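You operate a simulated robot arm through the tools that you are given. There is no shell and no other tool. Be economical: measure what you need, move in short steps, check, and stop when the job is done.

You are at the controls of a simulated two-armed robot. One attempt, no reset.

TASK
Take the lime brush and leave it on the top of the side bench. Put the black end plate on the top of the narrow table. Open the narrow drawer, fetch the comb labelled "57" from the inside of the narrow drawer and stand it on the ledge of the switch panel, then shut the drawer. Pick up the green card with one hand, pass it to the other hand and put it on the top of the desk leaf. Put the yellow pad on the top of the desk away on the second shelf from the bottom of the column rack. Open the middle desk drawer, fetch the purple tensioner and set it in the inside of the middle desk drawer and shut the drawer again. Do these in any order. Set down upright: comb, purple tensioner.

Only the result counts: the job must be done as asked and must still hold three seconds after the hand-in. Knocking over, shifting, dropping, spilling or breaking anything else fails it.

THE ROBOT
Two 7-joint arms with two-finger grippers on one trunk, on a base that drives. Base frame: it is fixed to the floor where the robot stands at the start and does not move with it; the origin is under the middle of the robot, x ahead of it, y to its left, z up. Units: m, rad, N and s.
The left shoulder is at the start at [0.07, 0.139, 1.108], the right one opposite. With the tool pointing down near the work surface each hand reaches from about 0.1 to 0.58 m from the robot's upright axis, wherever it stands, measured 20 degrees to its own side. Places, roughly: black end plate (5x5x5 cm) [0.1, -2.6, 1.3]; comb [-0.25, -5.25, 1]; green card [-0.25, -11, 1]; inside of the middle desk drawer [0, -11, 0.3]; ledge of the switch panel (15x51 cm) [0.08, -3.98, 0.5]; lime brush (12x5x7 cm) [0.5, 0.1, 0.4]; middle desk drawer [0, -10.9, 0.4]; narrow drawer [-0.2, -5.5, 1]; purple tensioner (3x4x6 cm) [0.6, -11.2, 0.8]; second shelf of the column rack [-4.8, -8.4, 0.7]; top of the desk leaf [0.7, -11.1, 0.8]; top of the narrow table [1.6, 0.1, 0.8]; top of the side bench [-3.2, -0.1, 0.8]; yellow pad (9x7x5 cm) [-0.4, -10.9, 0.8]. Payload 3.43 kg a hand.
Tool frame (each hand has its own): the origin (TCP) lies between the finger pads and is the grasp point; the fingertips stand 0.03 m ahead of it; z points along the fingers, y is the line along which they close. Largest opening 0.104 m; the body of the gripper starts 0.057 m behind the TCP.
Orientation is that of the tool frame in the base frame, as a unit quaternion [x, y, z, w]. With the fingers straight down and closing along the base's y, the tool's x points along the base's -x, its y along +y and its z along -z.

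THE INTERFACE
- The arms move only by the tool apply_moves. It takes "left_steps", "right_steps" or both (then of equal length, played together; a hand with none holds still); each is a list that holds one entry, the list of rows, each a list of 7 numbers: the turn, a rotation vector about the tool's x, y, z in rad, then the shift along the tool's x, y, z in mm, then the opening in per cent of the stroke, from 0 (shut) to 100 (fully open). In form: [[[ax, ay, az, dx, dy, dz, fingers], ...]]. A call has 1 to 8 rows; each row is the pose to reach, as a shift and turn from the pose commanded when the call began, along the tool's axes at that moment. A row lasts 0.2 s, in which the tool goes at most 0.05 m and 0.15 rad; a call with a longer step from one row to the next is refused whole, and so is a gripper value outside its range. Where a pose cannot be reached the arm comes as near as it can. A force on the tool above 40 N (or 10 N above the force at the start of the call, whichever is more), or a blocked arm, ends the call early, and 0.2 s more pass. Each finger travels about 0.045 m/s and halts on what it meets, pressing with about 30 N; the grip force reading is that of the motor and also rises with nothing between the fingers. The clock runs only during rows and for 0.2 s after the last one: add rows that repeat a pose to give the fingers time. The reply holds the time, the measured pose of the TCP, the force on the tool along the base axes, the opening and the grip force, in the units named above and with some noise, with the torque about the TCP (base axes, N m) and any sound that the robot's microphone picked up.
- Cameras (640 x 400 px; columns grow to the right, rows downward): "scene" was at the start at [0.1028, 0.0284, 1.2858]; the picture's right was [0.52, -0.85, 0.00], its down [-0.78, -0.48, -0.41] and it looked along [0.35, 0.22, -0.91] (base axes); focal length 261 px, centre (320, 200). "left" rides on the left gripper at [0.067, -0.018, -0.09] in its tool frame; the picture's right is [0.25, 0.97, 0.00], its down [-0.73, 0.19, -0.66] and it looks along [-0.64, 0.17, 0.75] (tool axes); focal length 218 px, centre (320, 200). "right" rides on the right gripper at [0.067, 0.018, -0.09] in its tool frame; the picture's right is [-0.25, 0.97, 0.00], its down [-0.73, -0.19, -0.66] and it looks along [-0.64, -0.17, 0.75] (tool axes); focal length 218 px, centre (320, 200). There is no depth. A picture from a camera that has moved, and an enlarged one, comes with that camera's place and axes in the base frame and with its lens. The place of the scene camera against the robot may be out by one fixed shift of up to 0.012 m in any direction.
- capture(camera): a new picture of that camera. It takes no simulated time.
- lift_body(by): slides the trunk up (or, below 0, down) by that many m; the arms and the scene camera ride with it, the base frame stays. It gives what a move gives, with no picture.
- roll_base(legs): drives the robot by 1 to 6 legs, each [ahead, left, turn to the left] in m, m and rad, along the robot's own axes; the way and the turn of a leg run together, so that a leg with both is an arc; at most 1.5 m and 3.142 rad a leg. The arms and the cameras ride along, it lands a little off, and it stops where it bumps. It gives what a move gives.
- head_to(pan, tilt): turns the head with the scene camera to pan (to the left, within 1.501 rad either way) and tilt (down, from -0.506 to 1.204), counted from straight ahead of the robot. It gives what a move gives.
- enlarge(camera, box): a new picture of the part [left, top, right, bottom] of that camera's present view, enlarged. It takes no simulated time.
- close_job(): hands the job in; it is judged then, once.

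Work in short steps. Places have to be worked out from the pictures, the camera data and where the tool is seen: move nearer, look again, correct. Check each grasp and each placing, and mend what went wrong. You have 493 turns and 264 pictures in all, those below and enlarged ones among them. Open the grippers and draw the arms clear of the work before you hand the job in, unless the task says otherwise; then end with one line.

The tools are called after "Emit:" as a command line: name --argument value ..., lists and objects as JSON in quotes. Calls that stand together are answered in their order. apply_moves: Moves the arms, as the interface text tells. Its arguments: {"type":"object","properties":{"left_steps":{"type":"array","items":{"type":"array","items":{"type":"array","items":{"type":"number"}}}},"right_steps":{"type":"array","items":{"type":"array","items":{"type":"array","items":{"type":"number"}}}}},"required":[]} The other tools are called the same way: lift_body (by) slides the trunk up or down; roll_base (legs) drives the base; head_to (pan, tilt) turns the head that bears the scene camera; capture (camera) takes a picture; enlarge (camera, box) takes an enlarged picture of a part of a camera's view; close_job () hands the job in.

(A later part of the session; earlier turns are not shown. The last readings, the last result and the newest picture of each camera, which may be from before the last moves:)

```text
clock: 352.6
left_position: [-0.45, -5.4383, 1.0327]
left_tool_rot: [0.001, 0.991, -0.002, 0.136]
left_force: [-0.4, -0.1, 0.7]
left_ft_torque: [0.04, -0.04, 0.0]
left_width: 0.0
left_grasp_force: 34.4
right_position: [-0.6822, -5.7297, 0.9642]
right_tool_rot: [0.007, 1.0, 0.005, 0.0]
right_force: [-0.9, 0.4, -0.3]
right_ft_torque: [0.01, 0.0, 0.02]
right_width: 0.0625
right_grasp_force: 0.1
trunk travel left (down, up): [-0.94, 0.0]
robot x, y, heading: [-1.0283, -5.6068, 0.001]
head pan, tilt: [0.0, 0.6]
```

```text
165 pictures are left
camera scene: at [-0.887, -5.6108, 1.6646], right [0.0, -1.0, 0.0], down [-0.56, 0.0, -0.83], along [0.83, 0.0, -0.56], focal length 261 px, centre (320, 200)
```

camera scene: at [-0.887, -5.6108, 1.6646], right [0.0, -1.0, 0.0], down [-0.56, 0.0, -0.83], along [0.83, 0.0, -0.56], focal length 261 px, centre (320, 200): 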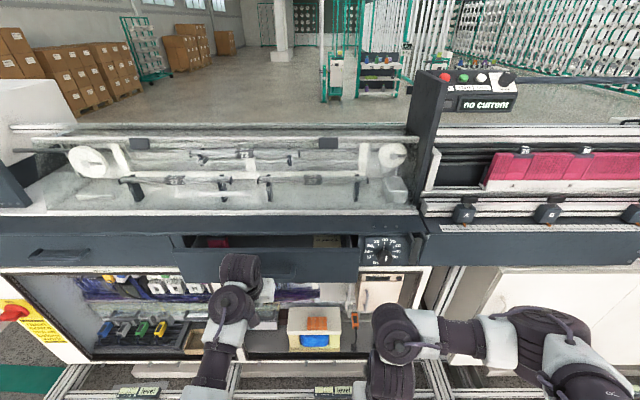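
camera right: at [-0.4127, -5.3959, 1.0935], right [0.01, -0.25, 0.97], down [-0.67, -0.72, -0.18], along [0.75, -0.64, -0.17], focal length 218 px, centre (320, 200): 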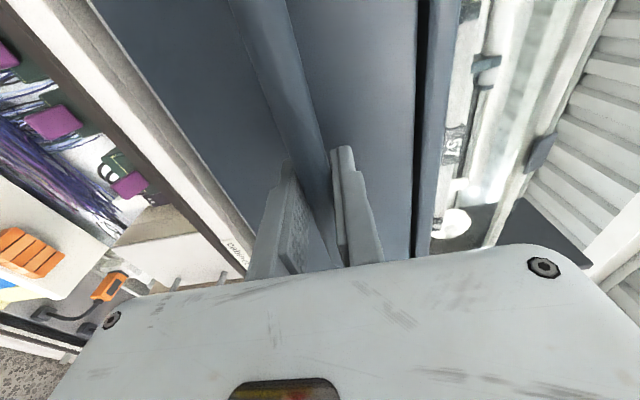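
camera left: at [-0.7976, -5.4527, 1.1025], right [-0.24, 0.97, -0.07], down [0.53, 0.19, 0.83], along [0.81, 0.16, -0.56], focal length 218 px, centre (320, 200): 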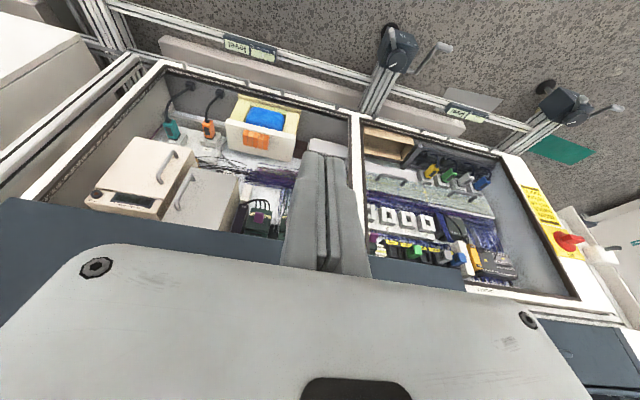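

Nearly closed. A little more with the base, the rest with the arm.

Emit:
roll_base --legs '[[0.06, 0, 0]]'

Emit:
apply_moves --left_steps '[[[0, 0, 0, -14, 0, 4, 0], [0, 0, 0, -29, 0, 8, 0], [0, 0, 0, -43, 0, 12, 0], [0, 0, 0, -58, 0, 16, 0]]]'

Emit:
capture --camera "scene"

```text
clock: 353.6
left_position: [-0.3955, -5.4388, 1.0371]
left_tool_rot: [0.002, 0.991, -0.002, 0.137]
left_force: [0.1, -0.5, 0.5]
left_ft_torque: [0.03, -0.06, 0.04]
left_width: 0.0001
left_grasp_force: 35.0
right_position: [-0.627, -5.7302, 0.9677]
right_tool_rot: [0.008, 1.0, 0.006, 0.002]
right_force: [-1.2, 0.4, 0.5]
right_ft_torque: [0.03, -0.09, 0.0]
right_width: 0.0626
right_grasp_force: 0.2
trunk travel left (down, up): [-0.94, 0.0]
robot x, y, heading: [-0.9661, -5.606, -0.005]
head pan, tilt: [0.0, 0.6]
```

```text
clock: 354.6
left_position: [-0.3344, -5.4397, 1.0313]
left_tool_rot: [0.002, 0.991, -0.001, 0.132]
left_force: [-17.2, -2.1, -7.8]
left_ft_torque: [0.05, -0.72, 0.14]
left_width: 0.0061
left_grasp_force: 34.4
right_position: [-0.6258, -5.7303, 0.9657]
right_tool_rot: [0.008, 1.0, 0.004, 0.001]
right_force: [0.7, 0.8, 0.2]
right_ft_torque: [0.01, 0.02, 0.01]
right_width: 0.0626
right_grasp_force: 0.0
trunk travel left (down, up): [-0.94, 0.0]
robot x, y, heading: [-0.9638, -5.6065, -0.001]
head pan, tilt: [0.0, 0.6]
```

```text
164 pictures are left
camera scene: at [-0.8315, -5.6113, 1.6646], right [0.0, -1.0, 0.0], down [-0.56, 0.0, -0.83], along [0.83, 0.0, -0.56], focal length 261 px, centre (320, 200)
```

scene: 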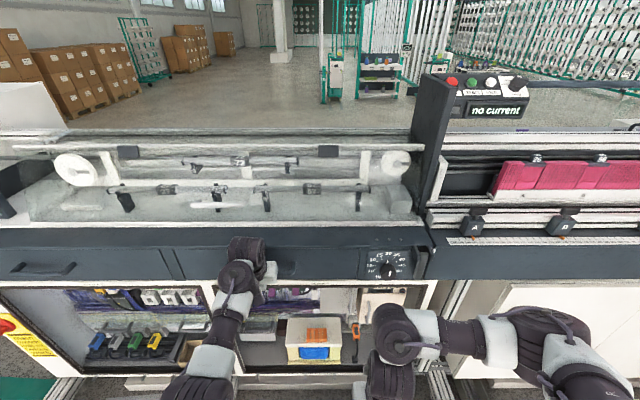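

It looks closed, with the hand meeting resistance. I back off and check.

Emit:
roll_base --legs '[[-0.35, 0.03, 0]]'

Emit:
enlarge --camera "scene" --box '[200, 120, 440, 260]'

```text
clock: 356.8
left_position: [-0.6719, -5.4098, 1.0318]
left_tool_rot: [0.004, 0.991, -0.001, 0.134]
left_force: [-0.1, -0.1, -1.3]
left_ft_torque: [-0.03, -0.01, -0.02]
left_width: 0.0
left_grasp_force: 35.2
right_position: [-0.9663, -5.6996, 0.964]
right_tool_rot: [0.012, 1.0, 0.005, -0.002]
right_force: [0.5, -0.4, -0.1]
right_ft_torque: [-0.03, 0.0, -0.01]
right_width: 0.0625
right_grasp_force: 0.1
trunk travel left (down, up): [-0.94, 0.0]
robot x, y, heading: [-1.3092, -5.5745, -0.01]
head pan, tilt: [0.0, 0.6]
```

```text
2.67 times, centred on (320, 190) of scene
camera zoom: at [-1.167, -5.5799, 1.664], right [-0.01, -1.0, 0.0], down [-0.57, 0.01, -0.82], along [0.82, -0.01, -0.57], focal length 697 px, centre (320, 227)
```

zoom: 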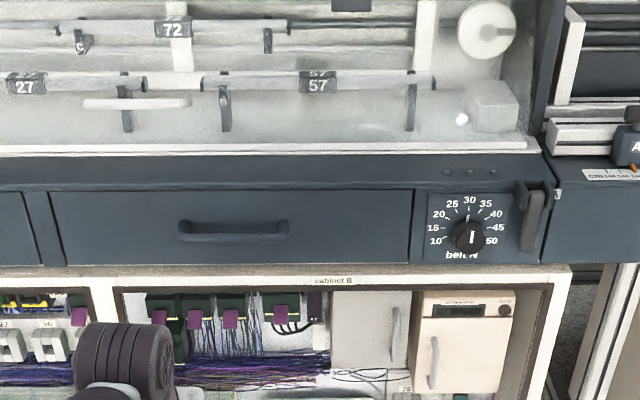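

Drawer shut. Next the desk near y≈-11. I back off to find the way.

Emit:
roll_base --legs '[[-0.9, 0, 0]]'

Emit:
head_to --pan -1.0 --tilt 0.35

Emit:
capture --camera "scene"

Emit:
head_to --pan -1.5 --tilt 0.35

Emit:
capture --camera "scene"

```text
clock: 359.4
left_position: [-1.0435, -5.4059, 1.0291]
left_tool_rot: [0.007, 0.991, -0.002, 0.131]
left_force: [0.5, 0.1, 0.0]
left_ft_torque: [0.02, 0.04, -0.01]
left_width: 0.0001
left_grasp_force: 34.6
right_position: [-1.3366, -5.6955, 0.9623]
right_tool_rot: [0.012, 1.0, 0.005, -0.003]
right_force: [1.0, -0.4, -0.7]
right_ft_torque: [-0.01, 0.0, 0.01]
right_width: 0.0626
right_grasp_force: 0.1
trunk travel left (down, up): [-0.94, 0.0]
robot x, y, heading: [-1.6834, -5.5706, -0.014]
head pan, tilt: [0.0, 0.6]
stopped in leg 1: the robot was blocked; the commanded pose is now the measured one
```

```text
clock: 360.7
left_position: [-1.0496, -5.4051, 1.0327]
left_tool_rot: [0.006, 0.991, -0.001, 0.134]
left_force: [-0.1, -0.3, -0.8]
left_ft_torque: [0.01, 0.03, 0.0]
left_width: 0.0
left_grasp_force: 35.3
right_position: [-1.3426, -5.695, 0.9651]
right_tool_rot: [0.012, 1.0, 0.005, 0.0]
right_force: [-0.8, 0.5, -0.3]
right_ft_torque: [0.0, 0.0, -0.01]
right_width: 0.062
right_grasp_force: 0.1
trunk travel left (down, up): [-0.94, 0.0]
robot x, y, heading: [-1.6847, -5.5728, -0.013]
head pan, tilt: [-1.0, 0.351]
```

```text
162 pictures are left
camera scene: at [-1.5846, -5.6528, 1.687], right [-0.85, -0.53, 0.0], down [-0.18, 0.29, -0.94], along [0.5, -0.8, -0.34], focal length 261 px, centre (320, 200)
```

scene: 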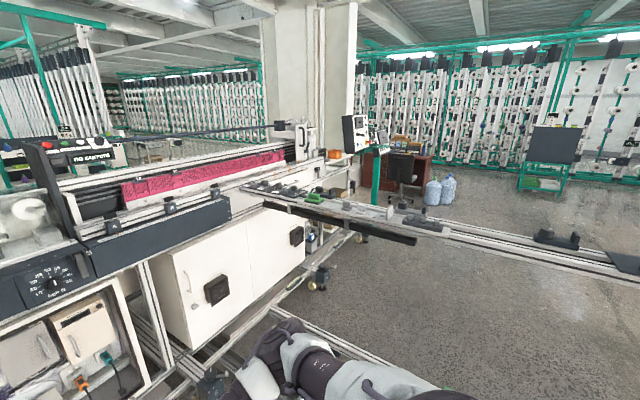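

```text
clock: 361.6
left_position: [-1.0489, -5.4063, 1.0331]
left_tool_rot: [0.007, 0.991, -0.002, 0.134]
left_force: [0.0, 0.0, -0.6]
left_ft_torque: [-0.01, -0.02, 0.01]
left_width: 0.0
left_grasp_force: 34.6
right_position: [-1.3449, -5.6944, 0.9663]
right_tool_rot: [0.011, 1.0, 0.005, 0.001]
right_force: [0.3, 0.2, 0.5]
right_ft_torque: [0.02, 0.02, 0.02]
right_width: 0.0624
right_grasp_force: 0.1
trunk travel left (down, up): [-0.94, 0.0]
robot x, y, heading: [-1.6886, -5.5698, -0.012]
head pan, tilt: [-1.499, 0.351]
```

```text
161 pictures are left
camera scene: at [-1.6292, -5.6666, 1.6871], right [-1.0, -0.06, 0.0], down [-0.02, 0.34, -0.94], along [0.05, -0.94, -0.34], focal length 261 px, centre (320, 200)
```

scene: 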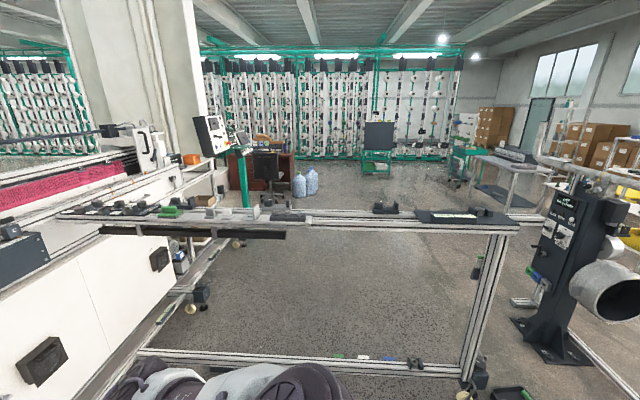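

Something is behind me as well. I move ahead a little and turn right to look at what is to the west and the way south.

Emit:
roll_base --legs '[[0.2, 0.1, 0], [0, 0, -1.56]]'

Emit:
head_to --pan -1.2 --tilt 0.6

Emit:
capture --camera "scene"

Emit:
head_to --pan -0.3 --tilt 0.5

Emit:
capture --camera "scene"

```text
clock: 367.1
left_position: [-1.3169, -6.1114, 1.0325]
left_tool_rot: [0.706, 0.695, -0.097, 0.094]
left_force: [-0.1, 1.1, 0.5]
left_ft_torque: [0.02, -0.05, 0.0]
left_width: 0.0
left_grasp_force: 34.7
right_position: [-1.6047, -5.8151, 0.9653]
right_tool_rot: [0.717, 0.697, 0.004, 0.003]
right_force: [-0.2, -0.4, -0.1]
right_ft_torque: [-0.02, -0.03, -0.02]
right_width: 0.0625
right_grasp_force: 0.1
trunk travel left (down, up): [-0.94, 0.0]
robot x, y, heading: [-1.4757, -5.4783, -1.592]
head pan, tilt: [-1.499, 0.351]
```

```text
clock: 367.9
left_position: [-1.316, -6.1116, 1.0328]
left_tool_rot: [0.706, 0.695, -0.097, 0.093]
left_force: [0.1, -0.3, 0.1]
left_ft_torque: [0.01, 0.0, 0.02]
left_width: 0.0
left_grasp_force: 34.8
right_position: [-1.604, -5.817, 0.9641]
right_tool_rot: [0.717, 0.697, 0.004, 0.004]
right_force: [0.5, 0.2, 0.3]
right_ft_torque: [-0.02, 0.0, -0.01]
right_width: 0.0628
right_grasp_force: 0.0
trunk travel left (down, up): [-0.94, 0.0]
robot x, y, heading: [-1.4759, -5.4755, -1.592]
head pan, tilt: [-1.201, 0.6]
```

```text
160 pictures are left
camera scene: at [-1.5602, -5.5572, 1.6644], right [-0.35, 0.94, 0.0], down [0.53, 0.2, -0.83], along [-0.77, -0.28, -0.56], focal length 261 px, centre (320, 200)
```

scene: 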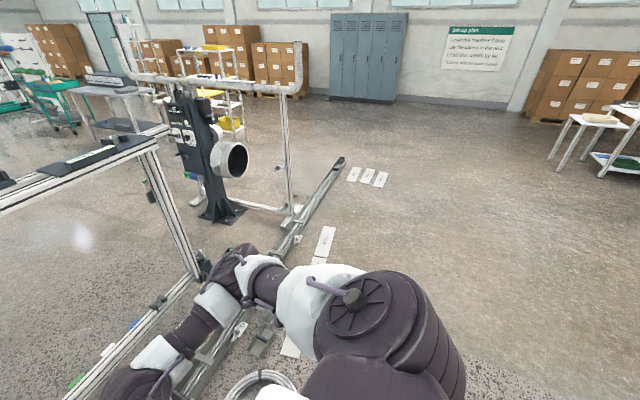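

```text
clock: 369.1
left_position: [-1.3164, -6.1104, 1.0337]
left_tool_rot: [0.706, 0.695, -0.096, 0.094]
left_force: [0.1, -0.4, 0.7]
left_ft_torque: [0.01, -0.01, 0.01]
left_width: 0.0
left_grasp_force: 35.0
right_position: [-1.6033, -5.8163, 0.9645]
right_tool_rot: [0.717, 0.698, 0.003, 0.004]
right_force: [1.1, 0.3, 0.2]
right_ft_torque: [-0.03, 0.0, -0.01]
right_width: 0.0625
right_grasp_force: 0.0
trunk travel left (down, up): [-0.94, 0.0]
robot x, y, heading: [-1.4754, -5.4746, -1.595]
head pan, tilt: [-0.3, 0.499]
```

```text
159 pictures are left
camera scene: at [-1.5056, -5.6131, 1.6734], right [-0.95, 0.31, 0.0], down [0.15, 0.46, -0.88], along [-0.27, -0.83, -0.48], focal length 261 px, centre (320, 200)
```

scene: 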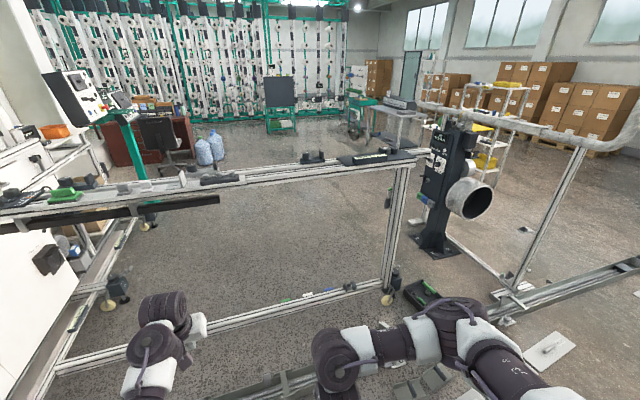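

A floor track runs along y≈-6.4 out to x≈-4.9, so I must go round its west end. I move north a bit, turn west and drive.

Emit:
roll_base --legs '[[-0.4, 0, 0], [0, 0, -1.55], [1.5, 0, 0], [1.3, 0, 0]]'

Emit:
head_to --pan 0.7 --tilt 0.45

Emit:
capture --camera "scene"

```text
clock: 388.5
left_position: [-4.8948, -5.1601, 1.0336]
left_tool_rot: [0.991, -0.015, -0.135, -0.003]
left_force: [-0.3, 1.2, 0.0]
left_ft_torque: [-0.01, 0.03, 0.02]
left_width: 0.0
left_grasp_force: 35.1
right_position: [-4.5966, -4.8766, 0.965]
right_tool_rot: [1.0, -0.021, -0.001, 0.005]
right_force: [-0.1, -0.3, 0.6]
right_ft_torque: [0.0, -0.01, -0.02]
right_width: 0.0623
right_grasp_force: 0.1
trunk travel left (down, up): [-0.94, 0.0]
robot x, y, heading: [-4.2569, -5.0085, 3.109]
head pan, tilt: [-0.3, 0.499]
```

```text
clock: 389.8
left_position: [-4.8968, -5.1602, 1.0321]
left_tool_rot: [0.991, -0.015, -0.134, -0.003]
left_force: [0.7, -0.4, -0.4]
left_ft_torque: [-0.04, 0.04, -0.01]
left_width: 0.0
left_grasp_force: 34.9
right_position: [-4.5975, -4.8765, 0.964]
right_tool_rot: [1.0, -0.021, 0.0, 0.005]
right_force: [-0.9, 0.5, 0.5]
right_ft_torque: [0.02, 0.0, 0.02]
right_width: 0.0625
right_grasp_force: 0.0
trunk travel left (down, up): [-0.94, 0.0]
robot x, y, heading: [-4.2564, -5.0098, 3.109]
head pan, tilt: [0.7, 0.45]
```

```text
158 pictures are left
camera scene: at [-4.3773, -5.066, 1.6779], right [-0.62, 0.79, 0.0], down [0.34, 0.27, -0.9], along [-0.71, -0.56, -0.44], focal length 261 px, centre (320, 200)
```

scene: 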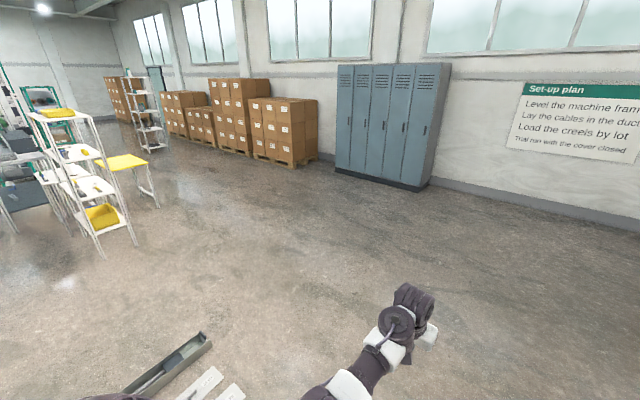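

Column rack with yellow items stands at about (-4.7, -8.2). I pass west of the track end and go south.

Emit:
roll_base --legs '[[1.3, 0, 0.03], [0, 0, 1.57], [1.2, 0, 0]]'

Emit:
head_to --pan 0.5 --tilt 0.4

Emit:
capture --camera "scene"

```text
clock: 405.7
left_position: [-5.3005, -6.8597, 1.0327]
left_tool_rot: [0.686, 0.715, -0.094, 0.096]
left_force: [-0.5, -0.2, 0.0]
left_ft_torque: [0.05, -0.02, 0.01]
left_width: 0.0
left_grasp_force: 34.6
right_position: [-5.6041, -6.5821, 0.9642]
right_tool_rot: [0.696, 0.718, 0.005, 0.004]
right_force: [0.0, -0.1, 0.5]
right_ft_torque: [-0.04, 0.01, 0.01]
right_width: 0.0622
right_grasp_force: 0.0
trunk travel left (down, up): [-0.94, 0.0]
robot x, y, heading: [-5.5021, -6.2316, -1.529]
head pan, tilt: [0.7, 0.45]
```

```text
clock: 406.4
left_position: [-5.3005, -6.8599, 1.0322]
left_tool_rot: [0.686, 0.715, -0.094, 0.096]
left_force: [0.3, 0.6, -0.2]
left_ft_torque: [0.0, -0.03, -0.01]
left_width: 0.0001
left_grasp_force: 34.5
right_position: [-5.6057, -6.5823, 0.9657]
right_tool_rot: [0.697, 0.717, 0.003, 0.004]
right_force: [0.4, 0.2, -0.6]
right_ft_torque: [0.0, 0.03, 0.0]
right_width: 0.0623
right_grasp_force: 0.1
trunk travel left (down, up): [-0.94, 0.0]
robot x, y, heading: [-5.4981, -6.2332, -1.531]
head pan, tilt: [0.499, 0.4]
```

```text
157 pictures are left
camera scene: at [-5.447, -6.3656, 1.6825], right [-0.86, -0.51, 0.0], down [-0.2, 0.33, -0.92], along [0.47, -0.79, -0.39], focal length 261 px, centre (320, 200)
```

scene: 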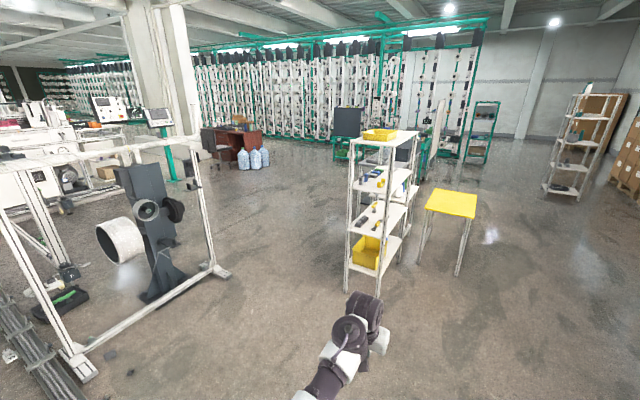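

The gap between the device stand (foot ≈(-3.5,-7.7)) and the rack (legs ≈(-4.7,-8.1)) is wide enough. I go a bit south, turn to it and pass.

Emit:
roll_base --legs '[[0.57, 0, 0], [0, 0, 0.875], [1.0, 0, 0]]'

Emit:
head_to --pan -0.3 --tilt 0.4

Emit:
capture --camera "scene"

```text
clock: 416.7
left_position: [-4.0809, -7.656, 1.0333]
left_tool_rot: [0.313, 0.94, -0.043, 0.127]
left_force: [-0.3, 0.5, -1.4]
left_ft_torque: [0.01, -0.01, 0.0]
left_width: 0.0
left_grasp_force: 34.9
right_position: [-4.4896, -7.7167, 0.9654]
right_tool_rot: [0.321, 0.947, 0.006, 0.001]
right_force: [0.6, -0.5, 0.1]
right_ft_torque: [0.0, 0.01, 0.05]
right_width: 0.0623
right_grasp_force: 0.0
trunk travel left (down, up): [-0.94, 0.0]
robot x, y, heading: [-4.6945, -7.4135, -0.645]
head pan, tilt: [0.499, 0.4]
```

```text
clock: 417.9
left_position: [-4.0816, -7.6569, 1.032]
left_tool_rot: [0.313, 0.94, -0.043, 0.127]
left_force: [0.3, 0.8, -0.3]
left_ft_torque: [0.0, -0.01, 0.02]
left_width: 0.0
left_grasp_force: 34.1
right_position: [-4.4887, -7.7174, 0.9644]
right_tool_rot: [0.321, 0.947, 0.005, 0.002]
right_force: [0.6, -0.2, -1.1]
right_ft_torque: [0.0, 0.02, -0.01]
right_width: 0.0624
right_grasp_force: 0.1
trunk travel left (down, up): [-0.94, 0.0]
robot x, y, heading: [-4.6922, -7.4136, -0.644]
head pan, tilt: [-0.3, 0.4]
```

```text
156 pictures are left
camera scene: at [-4.5964, -7.5217, 1.6826], right [-0.81, -0.59, 0.0], down [-0.23, 0.32, -0.92], along [0.54, -0.75, -0.39], focal length 261 px, centre (320, 200)
```

scene: 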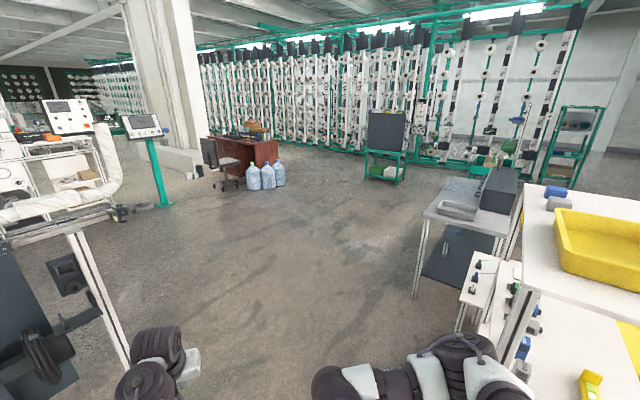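

The way to the brown desk is open. I drive on towards it.

Emit:
roll_base --legs '[[1.2, 0, 0], [1.3, 0, 0]]'

Emit:
head_to --pan -0.2 --tilt 0.4

Emit:
capture --camera "scene"

```text
clock: 430.2
left_position: [-2.0637, -9.1889, 1.0333]
left_tool_rot: [0.316, 0.939, -0.044, 0.127]
left_force: [-0.2, 0.7, -0.3]
left_ft_torque: [0.04, -0.01, 0.02]
left_width: 0.0002
left_grasp_force: 34.6
right_position: [-2.4698, -9.2467, 0.9648]
right_tool_rot: [0.323, 0.946, 0.005, 0.002]
right_force: [0.1, -0.5, 0.9]
right_ft_torque: [0.0, -0.03, 0.0]
right_width: 0.0625
right_grasp_force: 0.0
trunk travel left (down, up): [-0.94, 0.0]
robot x, y, heading: [-2.6739, -8.9418, -0.647]
head pan, tilt: [-0.3, 0.4]
```

```text
clock: 430.9
left_position: [-2.0638, -9.1887, 1.0333]
left_tool_rot: [0.315, 0.94, -0.044, 0.127]
left_force: [0.0, 0.1, 0.6]
left_ft_torque: [-0.01, 0.0, -0.02]
left_width: 0.0
left_grasp_force: 34.8
right_position: [-2.4714, -9.2466, 0.965]
right_tool_rot: [0.324, 0.946, 0.005, 0.002]
right_force: [-0.3, 0.3, 0.2]
right_ft_torque: [-0.02, 0.0, -0.02]
right_width: 0.0622
right_grasp_force: 0.0
trunk travel left (down, up): [-0.94, 0.0]
robot x, y, heading: [-2.6706, -8.9421, -0.652]
head pan, tilt: [-0.201, 0.4]
```

```text
155 pictures are left
camera scene: at [-2.5703, -9.0458, 1.6826], right [-0.75, -0.66, 0.0], down [-0.26, 0.29, -0.92], along [0.61, -0.69, -0.39], focal length 261 px, centre (320, 200)
```

scene: 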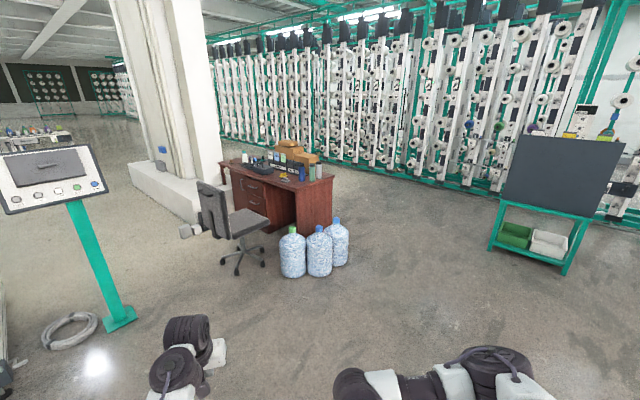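

I zoom on the desk.

Emit:
enlarge --camera "scene" --box '[160, 120, 380, 300]'

```text
2.22 times, centred on (270, 210) of scene
camera zoom: at [-2.5703, -9.0458, 1.6826], right [-0.75, -0.66, 0.0], down [-0.26, 0.29, -0.92], along [0.61, -0.69, -0.39], focal length 581 px, centre (431, 178)
```

zoom: 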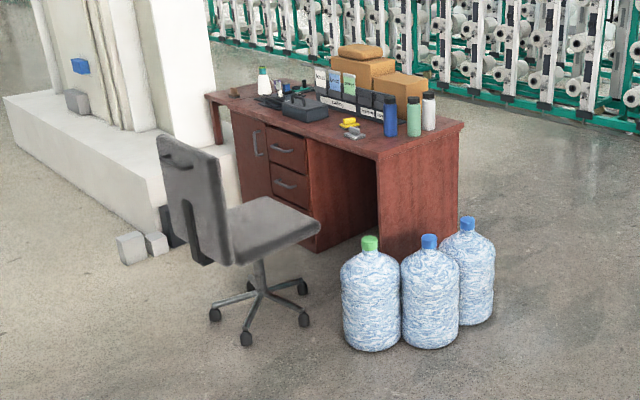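

The desk front faces +y, with a chair before it, a console post near (-0.4,-9.2) and water bottles at its west end. I go closer from the west for a better look.

Emit:
roll_base --legs '[[1.0, 0, 0], [0, 0, 0.3]]'

Emit:
head_to --pan -0.1 --tilt 0.45

Emit:
capture --camera "scene"

```text
clock: 437.0
left_position: [-1.2269, -9.6054, 1.0329]
left_tool_rot: [0.175, 0.975, -0.024, 0.131]
left_force: [0.4, -1.4, 0.2]
left_ft_torque: [0.01, 0.0, -0.01]
left_width: 0.0
left_grasp_force: 34.7
right_position: [-1.6018, -9.7795, 0.9649]
right_tool_rot: [0.182, 0.983, 0.007, 0.001]
right_force: [-0.7, 0.3, -0.4]
right_ft_torque: [-0.02, 0.07, -0.02]
right_width: 0.0622
right_grasp_force: 0.1
trunk travel left (down, up): [-0.94, 0.0]
robot x, y, heading: [-1.8822, -9.5462, -0.358]
head pan, tilt: [-0.201, 0.4]
```

```text
clock: 437.7
left_position: [-1.227, -9.6066, 1.032]
left_tool_rot: [0.176, 0.975, -0.025, 0.132]
left_force: [-0.5, 0.3, -0.1]
left_ft_torque: [-0.01, -0.04, -0.01]
left_width: 0.0001
left_grasp_force: 33.6
right_position: [-1.6017, -9.7793, 0.9646]
right_tool_rot: [0.182, 0.983, 0.005, 0.002]
right_force: [0.5, 0.1, 0.2]
right_ft_torque: [0.0, -0.02, 0.02]
right_width: 0.0624
right_grasp_force: 0.0
trunk travel left (down, up): [-0.94, 0.0]
robot x, y, heading: [-1.8823, -9.5433, -0.354]
head pan, tilt: [-0.099, 0.45]
```

```text
153 pictures are left
camera scene: at [-1.7506, -9.6065, 1.6779], right [-0.44, -0.9, 0.0], down [-0.39, 0.19, -0.9], along [0.81, -0.4, -0.44], focal length 261 px, centre (320, 200)
```

scene: 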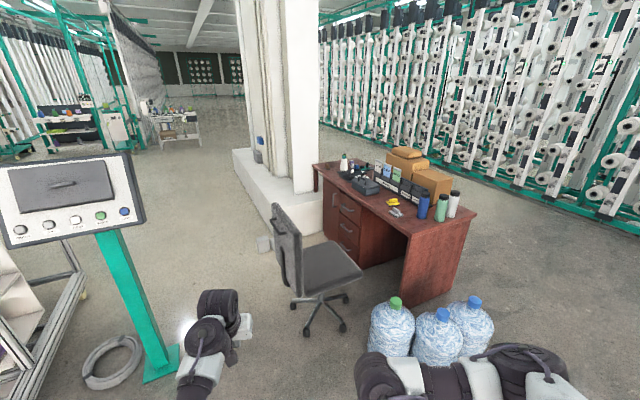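

Emit:
enlarge --camera "scene" --box '[240, 140, 480, 360]'

```text
1.82 times, centred on (360, 250) of scene
camera zoom: at [-1.7506, -9.6065, 1.6779], right [-0.44, -0.9, 0.0], down [-0.39, 0.19, -0.9], along [0.81, -0.4, -0.44], focal length 475 px, centre (247, 109)
```

zoom: 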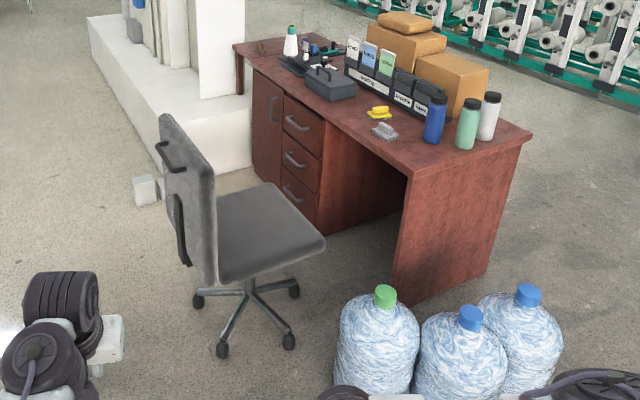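

The pocket in front of the drawers is narrow (chair west, plinth east). I'll strafe in facing the desk with both hands raised above the chair back. First I raise and pitch both hands.

Emit:
apply_moves --left_steps '[[[0, -0.1, 0, -15, 0, -20, 20], [0, -0.2, 0, -30, 0, -45, 40], [0, -0.3, 0, -45, 0, -70, 60], [0, -0.4, 0, -60, 0, -100, 80], [0, -0.45, 0, -65, 0, -135, 90], [0, -0.45, 0, -65, 0, -165, 100], [0, -0.45, 0, -65, 0, -190, 100], [0, -0.45, 0, -65, 0, -190, 100]]]' --right_steps '[[[0, -0.1, 0, -45, 0, 0, 70], [0, -0.2, 0, -90, 0, 0, 80], [0, -0.3, 0, -135, 0, -10, 90], [0, -0.4, 0, -175, 0, -35, 100], [0, -0.5, 0, -210, 0, -65, 100], [0, -0.6, 0, -240, 0, -100, 100], [0, -0.7, 0, -270, 0, -135, 100], [0, -0.7, 0, -290, 0, -175, 100]]]'

Emit:
apply_moves --right_steps '[[[0, 0, 0, -35, 0, -25, 100], [0, 0, 0, -55, 0, -60, 100]]]'

```text
clock: 439.5
left_position: [-1.216, -9.6093, 1.2307]
left_tool_rot: [0.166, 0.922, -0.065, 0.345]
left_force: [-0.2, -0.6, -0.6]
left_ft_torque: [-0.04, 0.0, 0.02]
left_width: 0.104
left_grasp_force: 0.1
right_position: [-1.3344, -9.8845, 1.1413]
right_tool_rot: [0.173, 0.923, -0.059, 0.338]
right_force: [-0.5, 0.7, -0.1]
right_ft_torque: [-0.02, -0.02, -0.02]
right_width: 0.1039
right_grasp_force: 0.1
trunk travel left (down, up): [-0.94, 0.0]
robot x, y, heading: [-1.8806, -9.5455, -0.355]
head pan, tilt: [-0.099, 0.45]
```

```text
clock: 440.1
left_position: [-1.2173, -9.6083, 1.2298]
left_tool_rot: [0.165, 0.921, -0.064, 0.347]
left_force: [-0.3, 0.1, 0.3]
left_ft_torque: [-0.02, 0.02, -0.03]
left_width: 0.1041
left_grasp_force: 0.2
right_position: [-1.3314, -9.8861, 1.2237]
right_tool_rot: [0.173, 0.923, -0.059, 0.337]
right_force: [-0.7, 0.6, 0.3]
right_ft_torque: [0.02, -0.03, -0.01]
right_width: 0.1038
right_grasp_force: 0.0
trunk travel left (down, up): [-0.94, 0.0]
robot x, y, heading: [-1.8831, -9.5481, -0.36]
head pan, tilt: [-0.099, 0.45]
```

Now I turn to face -y and strafe east a first metre, then look.

Emit:
roll_base --legs '[[0, 0, -1.21], [0, 1.0, 0]]'

Emit:
head_to --pan 0.3 --tilt 0.7

Emit:
capture --camera "scene"

```text
clock: 448.3
left_position: [-0.7215, -10.2, 1.231]
left_tool_rot: [0.666, 0.657, -0.252, 0.246]
left_force: [-1.4, 0.2, -0.5]
left_ft_torque: [0.01, 0.02, 0.0]
left_width: 0.1042
left_grasp_force: 0.1
right_position: [-1.0215, -10.1849, 1.2242]
right_tool_rot: [0.674, 0.654, -0.242, 0.244]
right_force: [-0.5, 0.2, 0.4]
right_ft_torque: [0.01, -0.01, 0.04]
right_width: 0.104
right_grasp_force: 0.1
trunk travel left (down, up): [-0.94, 0.0]
robot x, y, heading: [-0.8837, -9.5501, -1.588]
head pan, tilt: [-0.099, 0.45]
```

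```text
clock: 449.1
left_position: [-0.7214, -10.1981, 1.2302]
left_tool_rot: [0.665, 0.658, -0.251, 0.246]
left_force: [0.1, 0.2, -1.1]
left_ft_torque: [0.0, 0.01, -0.02]
left_width: 0.1038
left_grasp_force: 0.1
right_position: [-1.0202, -10.184, 1.223]
right_tool_rot: [0.673, 0.655, -0.242, 0.243]
right_force: [0.8, -0.2, 0.1]
right_ft_torque: [0.0, 0.02, 0.02]
right_width: 0.1042
right_grasp_force: 0.1
trunk travel left (down, up): [-0.94, 0.0]
robot x, y, heading: [-0.8813, -9.5512, -1.588]
head pan, tilt: [0.3, 0.7]
```

```text
151 pictures are left
camera scene: at [-0.8581, -9.6851, 1.6557], right [-0.96, -0.28, 0.0], down [-0.18, 0.62, -0.77], along [0.21, -0.73, -0.64], focal length 261 px, centre (320, 200)
```

scene: 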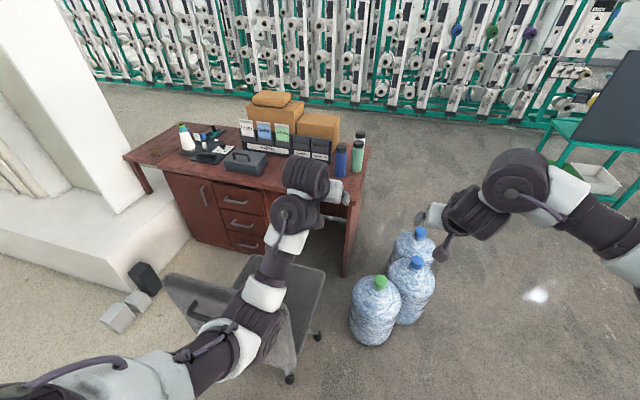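

Now the layout is clear: pocket x≈-0.15…0.55 in front of the drawers; the south side of the desk is free. I'll first fetch the tensioner from the south side: I drive round west of the bottles.

Emit:
roll_base --legs '[[0, -1.0, 0.015], [1.3, 0, 0], [1.3, 0, 0], [0, 0, 1.571]]'

Emit:
head_to --pan 0.3 --tilt 0.4

Emit:
capture --camera "scene"

```text
clock: 470.7
left_position: [-1.2601, -12.0044, 1.2316]
left_tool_rot: [-0.01, 0.936, 0.003, 0.352]
left_force: [-0.9, 0.7, -0.3]
left_ft_torque: [-0.01, 0.04, 0.01]
left_width: 0.104
left_grasp_force: 0.0
right_position: [-1.2635, -12.3038, 1.223]
right_tool_rot: [-0.003, 0.939, 0.007, 0.343]
right_force: [0.0, -0.3, 0.4]
right_ft_torque: [-0.02, 0.03, 0.03]
right_width: 0.104
right_grasp_force: 0.0
trunk travel left (down, up): [-0.94, 0.0]
robot x, y, heading: [-1.9026, -12.1889, 0.022]
head pan, tilt: [0.3, 0.7]
```

```text
clock: 471.5
left_position: [-1.261, -12.004, 1.2318]
left_tool_rot: [-0.01, 0.936, 0.003, 0.352]
left_force: [-0.4, 0.3, 0.4]
left_ft_torque: [-0.01, -0.04, 0.01]
left_width: 0.104
left_grasp_force: 0.0
right_position: [-1.2647, -12.3032, 1.2232]
right_tool_rot: [-0.003, 0.939, 0.007, 0.343]
right_force: [0.1, -0.8, 0.1]
right_ft_torque: [0.01, -0.01, 0.0]
right_width: 0.1039
right_grasp_force: 0.1
trunk travel left (down, up): [-0.94, 0.0]
robot x, y, heading: [-1.9041, -12.1886, 0.022]
head pan, tilt: [0.3, 0.4]
```

```text
150 pictures are left
camera scene: at [-1.7631, -12.1615, 1.6825], right [0.32, -0.95, 0.0], down [-0.37, -0.12, -0.92], along [0.87, 0.29, -0.39], focal length 261 px, centre (320, 200)
```

scene: 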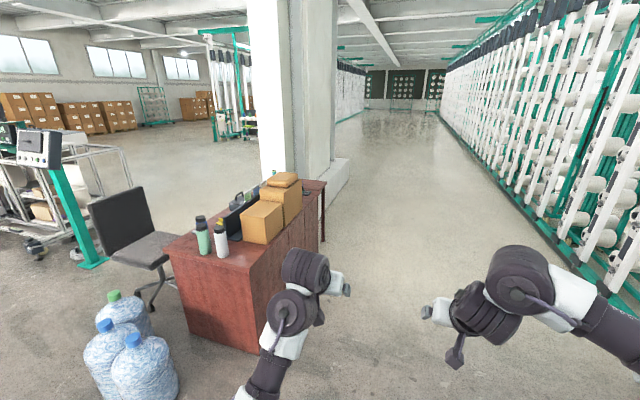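

South side is free. I drive east behind the desk and turn to face it.

Emit:
roll_base --legs '[[1.2, 0, -0.02], [1.15, 0, 0], [0, 0, 1.571]]'

Emit:
head_to --pan 0 --tilt 0.7

Emit:
capture --camera "scene"

```text
clock: 487.0
left_position: [0.264, -11.5517, 1.2313]
left_tool_rot: [0.677, -0.647, -0.253, -0.244]
left_force: [-0.5, 0.0, -0.6]
left_ft_torque: [-0.03, 0.0, 0.02]
left_width: 0.1041
left_grasp_force: 0.1
right_position: [0.5638, -11.547, 1.2234]
right_tool_rot: [0.674, -0.654, -0.25, -0.235]
right_force: [-0.4, 0.1, 0.2]
right_ft_torque: [-0.01, 0.0, -0.01]
right_width: 0.1039
right_grasp_force: 0.0
trunk travel left (down, up): [-0.94, 0.0]
robot x, y, heading: [0.4581, -12.1867, 1.611]
head pan, tilt: [0.3, 0.4]
```

```text
clock: 487.8
left_position: [0.2641, -11.5517, 1.2307]
left_tool_rot: [0.677, -0.647, -0.253, -0.244]
left_force: [0.2, -0.1, -0.4]
left_ft_torque: [0.0, 0.04, -0.04]
left_width: 0.104
left_grasp_force: 0.0
right_position: [0.563, -11.5458, 1.223]
right_tool_rot: [0.674, -0.655, -0.249, -0.235]
right_force: [0.5, -0.3, 0.3]
right_ft_torque: [0.02, -0.02, 0.01]
right_width: 0.1041
right_grasp_force: 0.1
trunk travel left (down, up): [-0.94, 0.0]
robot x, y, heading: [0.4639, -12.1881, 1.619]
head pan, tilt: [0.0, 0.7]
```

```text
149 pictures are left
camera scene: at [0.4593, -12.0562, 1.6558], right [1.0, 0.04, 0.0], down [0.03, -0.64, -0.77], along [-0.03, 0.76, -0.64], focal length 261 px, centre (320, 200)
```

scene: 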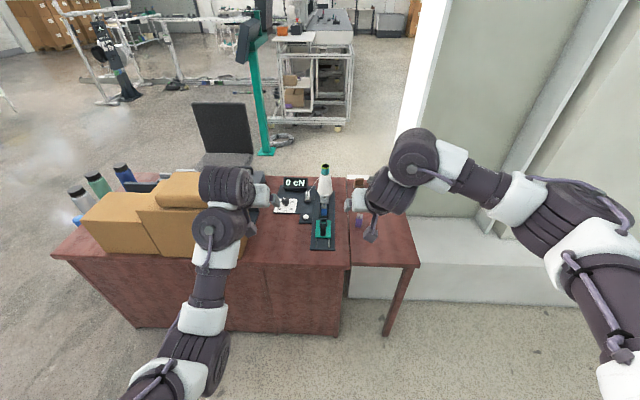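

I zoom on the leaf area.

Emit:
enlarge --camera "scene" --box '[260, 160, 430, 280]'

```text
3.33 times, centred on (345, 220) of scene
camera zoom: at [0.4593, -12.0562, 1.6558], right [1.0, 0.04, 0.0], down [0.03, -0.64, -0.77], along [-0.03, 0.76, -0.64], focal length 871 px, centre (237, 133)
```

zoom: 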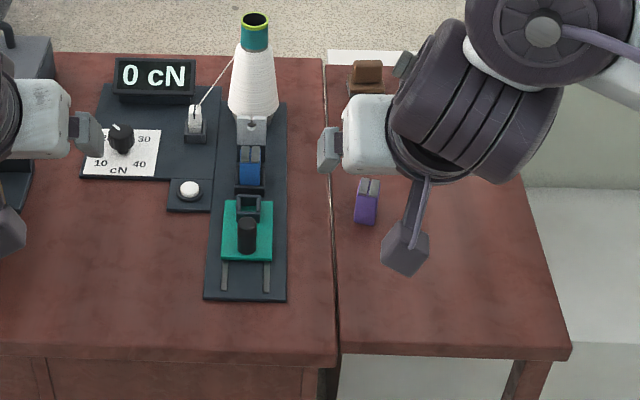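

The tensioner stands on the leaf at about (0.61, -11.18). I'll take it with the left hand: shift right, lower the trunk, and steepen the left hand.

Emit:
roll_base --legs '[[0, -0.35, -0.045]]'

Emit:
lift_body --by -0.2

Emit:
apply_moves --left_steps '[[[0, 0.15, 0, 20, 0, 20, 70], [0, 0.3, 0, 40, 0, 45, 70], [0, 0.45, 0, 60, 0, 70, 70], [0, 0.45, 0, 60, 0, 70, 70]]]'

Emit:
capture --camera "left"

Emit:
capture --camera "scene"

```text
clock: 490.1
left_position: [0.6286, -11.5339, 1.2301]
left_tool_rot: [0.664, -0.66, -0.247, -0.25]
left_force: [0.5, -0.5, 0.2]
left_ft_torque: [0.01, 0.01, 0.0]
left_width: 0.1042
left_grasp_force: 0.0
right_position: [0.9275, -11.5433, 1.2225]
right_tool_rot: [-0.661, 0.667, 0.245, 0.24]
right_force: [-0.1, -0.5, -0.6]
right_ft_torque: [-0.03, 0.02, 0.01]
right_width: 0.104
right_grasp_force: 0.1
trunk travel left (down, up): [-0.94, 0.0]
robot x, y, heading: [0.8039, -12.1784, 1.576]
head pan, tilt: [0.0, 0.7]
```

```text
clock: 492.2
left_position: [0.6287, -11.5346, 1.0309]
left_tool_rot: [0.663, -0.66, -0.25, -0.249]
left_force: [-0.2, 0.9, -0.2]
left_ft_torque: [-0.03, 0.04, 0.0]
left_width: 0.1039
left_grasp_force: 0.0
right_position: [0.93, -11.5433, 1.0227]
right_tool_rot: [-0.66, 0.668, 0.245, 0.24]
right_force: [0.2, -0.4, 0.2]
right_ft_torque: [0.03, 0.01, 0.01]
right_width: 0.1039
right_grasp_force: 0.1
trunk travel left (down, up): [-0.74, 0.2]
robot x, y, heading: [0.8025, -12.1791, 1.574]
head pan, tilt: [0.0, 0.7]
```

```text
clock: 493.2
left_position: [0.6328, -11.5347, 0.9377]
left_tool_rot: [0.702, -0.699, -0.094, -0.095]
left_force: [-0.1, 0.3, 1.0]
left_ft_torque: [-0.01, 0.0, 0.02]
left_width: 0.0729
left_grasp_force: 0.0
right_position: [0.9311, -11.5444, 1.0223]
right_tool_rot: [-0.661, 0.668, 0.245, 0.24]
right_force: [0.2, 0.6, 0.4]
right_ft_torque: [-0.01, -0.01, 0.03]
right_width: 0.1039
right_grasp_force: 0.0
trunk travel left (down, up): [-0.74, 0.2]
robot x, y, heading: [0.807, -12.179, 1.575]
head pan, tilt: [0.0, 0.7]
```

```text
147 pictures are left
camera left: at [0.6514, -11.6231, 1.0067], right [-0.97, -0.25, -0.07], down [-0.2, 0.53, 0.83], along [-0.17, 0.81, -0.56], focal length 218 px, centre (320, 200)
```

left: 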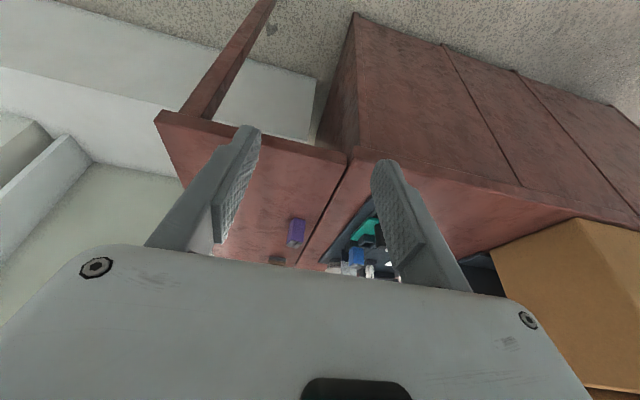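

```text
146 pictures are left
camera scene: at [0.8059, -12.0485, 1.4557], right [1.0, 0.0, 0.0], down [0.0, -0.64, -0.77], along [0.0, 0.77, -0.64], focal length 261 px, centre (320, 200)
```

scene: 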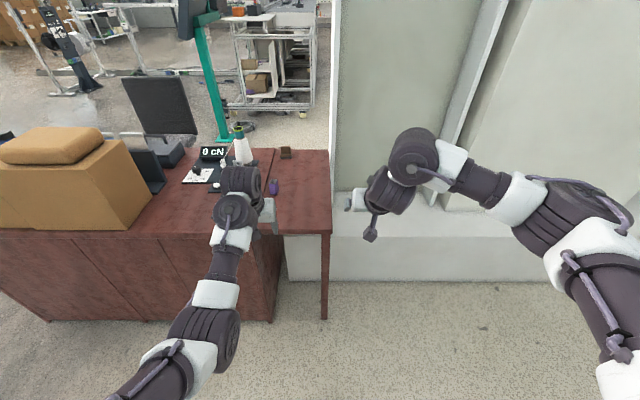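

Tensioner at (0.603, -11.163). I roll 0.28 m ahead and look again from above.

Emit:
roll_base --legs '[[0.28, 0, 0]]'

Emit:
capture --camera "left"

```text
clock: 495.2
left_position: [0.6241, -11.2484, 0.9387]
left_tool_rot: [0.706, -0.695, -0.095, -0.096]
left_force: [-1.3, -0.2, 0.8]
left_ft_torque: [0.0, 0.0, -0.02]
left_width: 0.0729
left_grasp_force: 0.0
right_position: [0.9206, -11.2554, 1.0226]
right_tool_rot: [0.665, -0.663, -0.247, -0.238]
right_force: [-1.1, 0.2, -0.1]
right_ft_torque: [0.02, 0.04, -0.01]
right_width: 0.1039
right_grasp_force: 0.1
trunk travel left (down, up): [-0.74, 0.2]
robot x, y, heading: [0.8, -11.8945, 1.583]
head pan, tilt: [0.0, 0.7]
```

```text
145 pictures are left
camera left: at [0.6432, -11.3377, 1.0071], right [-0.96, -0.26, -0.07], down [-0.2, 0.52, 0.83], along [-0.18, 0.81, -0.56], focal length 218 px, centre (320, 200)
```

left: 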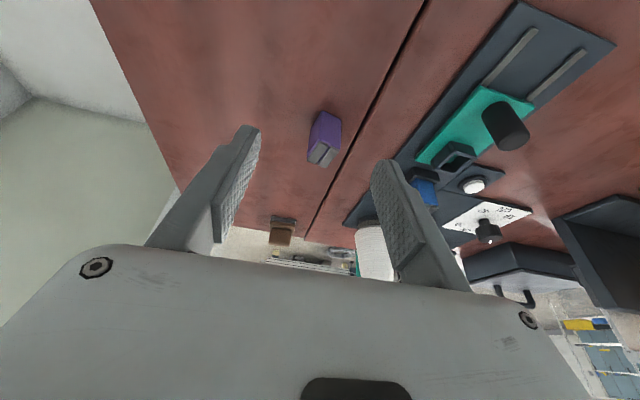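

Body at (0.604, -11.16), z 0.76–0.82. I descend onto it in line and stop 30 mm above grasp height first.

Emit:
apply_moves --left_steps '[[[0, 0, 0, -25, 10, 15, 60], [0, 0, 0, -50, 20, 45, 58], [0, 0, 0, -59, 20, 85, 58], [0, 0, 0, -59, 20, 123, 58], [0, 0, 0, -59, 20, 123, 58]]]'

Emit:
capture --camera "left"

```text
clock: 496.4
left_position: [0.6018, -11.1609, 0.8375]
left_tool_rot: [0.706, -0.695, -0.096, -0.096]
left_force: [0.8, -0.4, -0.2]
left_ft_torque: [-0.03, -0.01, -0.02]
left_width: 0.0605
left_grasp_force: 0.0
right_position: [0.9213, -11.2551, 1.0241]
right_tool_rot: [-0.664, 0.664, 0.247, 0.239]
right_force: [1.0, -0.1, 1.1]
right_ft_torque: [-0.03, -0.02, 0.02]
right_width: 0.104
right_grasp_force: 0.0
trunk travel left (down, up): [-0.74, 0.2]
robot x, y, heading: [0.8033, -11.8941, 1.59]
head pan, tilt: [0.0, 0.7]
```

```text
144 pictures are left
camera left: at [0.6206, -11.2484, 0.9056], right [-0.96, -0.26, -0.07], down [-0.2, 0.52, 0.83], along [-0.18, 0.81, -0.56], focal length 218 px, centre (320, 200)
```

left: 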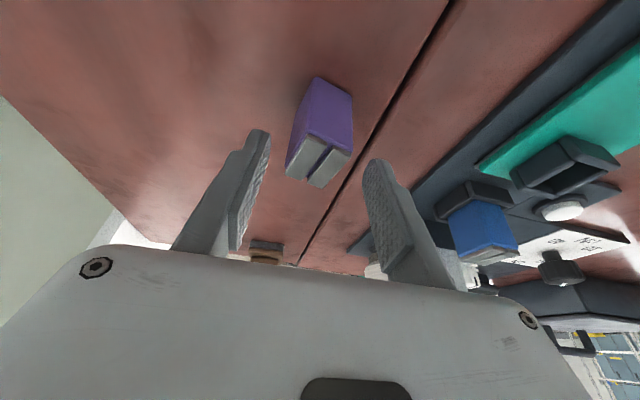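

Well centred. Down 33 mm and close.

Emit:
apply_moves --left_steps '[[[0, 0, 0, 3, 0, 17, 58], [0, 0, 0, 6, 0, 33, 58], [0, 0, 0, 6, 0, 33, 40], [0, 0, 0, 6, 0, 33, 20], [0, 0, 0, 6, 0, 33, 10], [0, 0, 0, 6, 0, 33, 10]]]'

Emit:
capture --camera "left"

```text
clock: 497.8
left_position: [0.6036, -11.1651, 0.8041]
left_tool_rot: [0.706, -0.696, -0.094, -0.095]
left_force: [-1.1, 0.4, -0.3]
left_ft_torque: [0.05, 0.02, 0.0]
left_width: 0.0289
left_grasp_force: 30.0
left hand out of reach, approached as far as the arm can: row 2, 3, 4, 5, 6
right_position: [0.9218, -11.2553, 1.023]
right_tool_rot: [-0.664, 0.664, 0.246, 0.239]
right_force: [-0.2, 0.0, -0.6]
right_ft_torque: [-0.02, 0.02, -0.02]
right_width: 0.1039
right_grasp_force: 0.1
trunk travel left (down, up): [-0.74, 0.2]
robot x, y, heading: [0.8029, -11.8908, 1.586]
head pan, tilt: [0.0, 0.7]
```

```text
143 pictures are left
camera left: at [0.6223, -11.2529, 0.8725], right [-0.96, -0.26, -0.07], down [-0.2, 0.53, 0.83], along [-0.18, 0.81, -0.56], focal length 218 px, centre (320, 200)
```

left: 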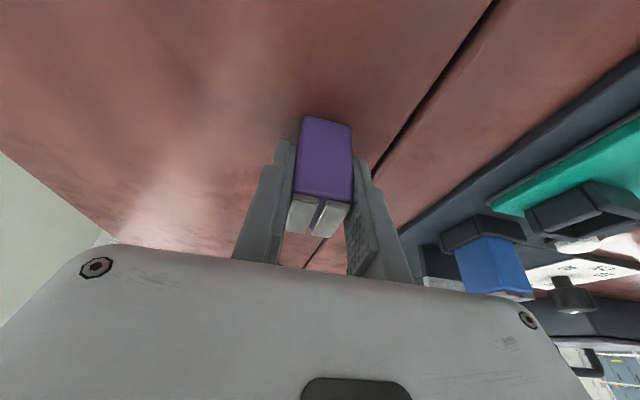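

Tensioner gripped. I lift with the trunk and back away.

Emit:
lift_body --by 0.2

Emit:
roll_base --legs '[[-0.3, 0, 0]]'

Emit:
capture --camera "left"

```text
clock: 500.0
left_position: [0.6033, -11.1648, 1.0028]
left_tool_rot: [0.706, -0.695, -0.095, -0.094]
left_force: [0.3, -0.4, -0.6]
left_ft_torque: [0.0, -0.02, 0.03]
left_width: 0.0293
left_grasp_force: 29.7
right_position: [0.9208, -11.2549, 1.2219]
right_tool_rot: [-0.664, 0.665, 0.246, 0.238]
right_force: [1.2, 0.2, -0.3]
right_ft_torque: [0.02, 0.0, -0.03]
right_width: 0.1041
right_grasp_force: 0.0
trunk travel left (down, up): [-0.94, 0.0]
robot x, y, heading: [0.7985, -11.8943, 1.587]
head pan, tilt: [0.0, 0.7]
```

```text
clock: 502.0
left_position: [0.6084, -11.4616, 1.0012]
left_tool_rot: [0.705, -0.696, -0.094, -0.094]
left_force: [-0.1, 0.4, -2.1]
left_ft_torque: [-0.04, 0.02, -0.01]
left_width: 0.0289
left_grasp_force: 30.0
right_position: [0.9253, -11.552, 1.2211]
right_tool_rot: [-0.664, 0.665, 0.245, 0.238]
right_force: [0.7, 0.6, 0.1]
right_ft_torque: [-0.03, -0.01, 0.01]
right_width: 0.1037
right_grasp_force: 0.1
trunk travel left (down, up): [-0.94, 0.0]
robot x, y, heading: [0.807, -12.1936, 1.584]
head pan, tilt: [0.0, 0.7]
```

```text
142 pictures are left
camera left: at [0.6264, -11.5496, 1.071], right [-0.96, -0.26, -0.07], down [-0.2, 0.53, 0.83], along [-0.18, 0.81, -0.56], focal length 218 px, centre (320, 200)
```

left: 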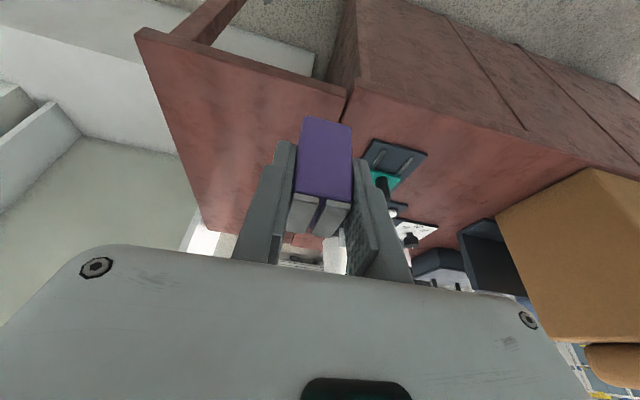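

I raise the left hand for the return trip, then drive back round the west side, ending up facing the desk front from the north.

Emit:
apply_moves --left_steps '[[[0, 0, 0, -11, 0, -39, 10], [0, 0, 0, -22, 0, -78, 10], [0, 0, 0, -33, 0, -117, 10], [0, 0, 0, -44, 0, -156, 10], [0, 0, 0, -55, 0, -195, 10]]]'

Emit:
roll_base --legs '[[0, 0, 1.557], [1.4, 0, 0], [1.35, 0, 0]]'

```text
clock: 503.2
left_position: [0.6088, -11.4628, 1.2044]
left_tool_rot: [0.706, -0.696, -0.095, -0.095]
left_force: [0.2, 0.1, -1.0]
left_ft_torque: [-0.01, 0.0, 0.0]
left_width: 0.0293
left_grasp_force: 29.6
right_position: [0.9258, -11.5528, 1.2226]
right_tool_rot: [0.664, -0.664, -0.247, -0.239]
right_force: [0.8, 0.0, -0.8]
right_ft_torque: [0.01, 0.0, 0.04]
right_width: 0.1039
right_grasp_force: 0.1
trunk travel left (down, up): [-0.94, 0.0]
robot x, y, heading: [0.8049, -12.1915, 1.584]
head pan, tilt: [0.0, 0.7]
```

```text
clock: 520.5
left_position: [-2.6886, -12.453, 1.204]
left_tool_rot: [0.991, 0.008, -0.135, 0.0]
left_force: [-0.4, 0.5, -1.0]
left_ft_torque: [0.03, 0.01, -0.05]
left_width: 0.0292
left_grasp_force: 30.4
right_position: [-2.5988, -12.135, 1.223]
right_tool_rot: [0.939, 0.001, -0.343, 0.006]
right_force: [-0.5, 0.8, -0.1]
right_ft_torque: [-0.02, 0.01, 0.0]
right_width: 0.1041
right_grasp_force: 0.1
trunk travel left (down, up): [-0.94, 0.0]
robot x, y, heading: [-1.962, -12.2548, -3.127]
head pan, tilt: [0.0, 0.7]
```

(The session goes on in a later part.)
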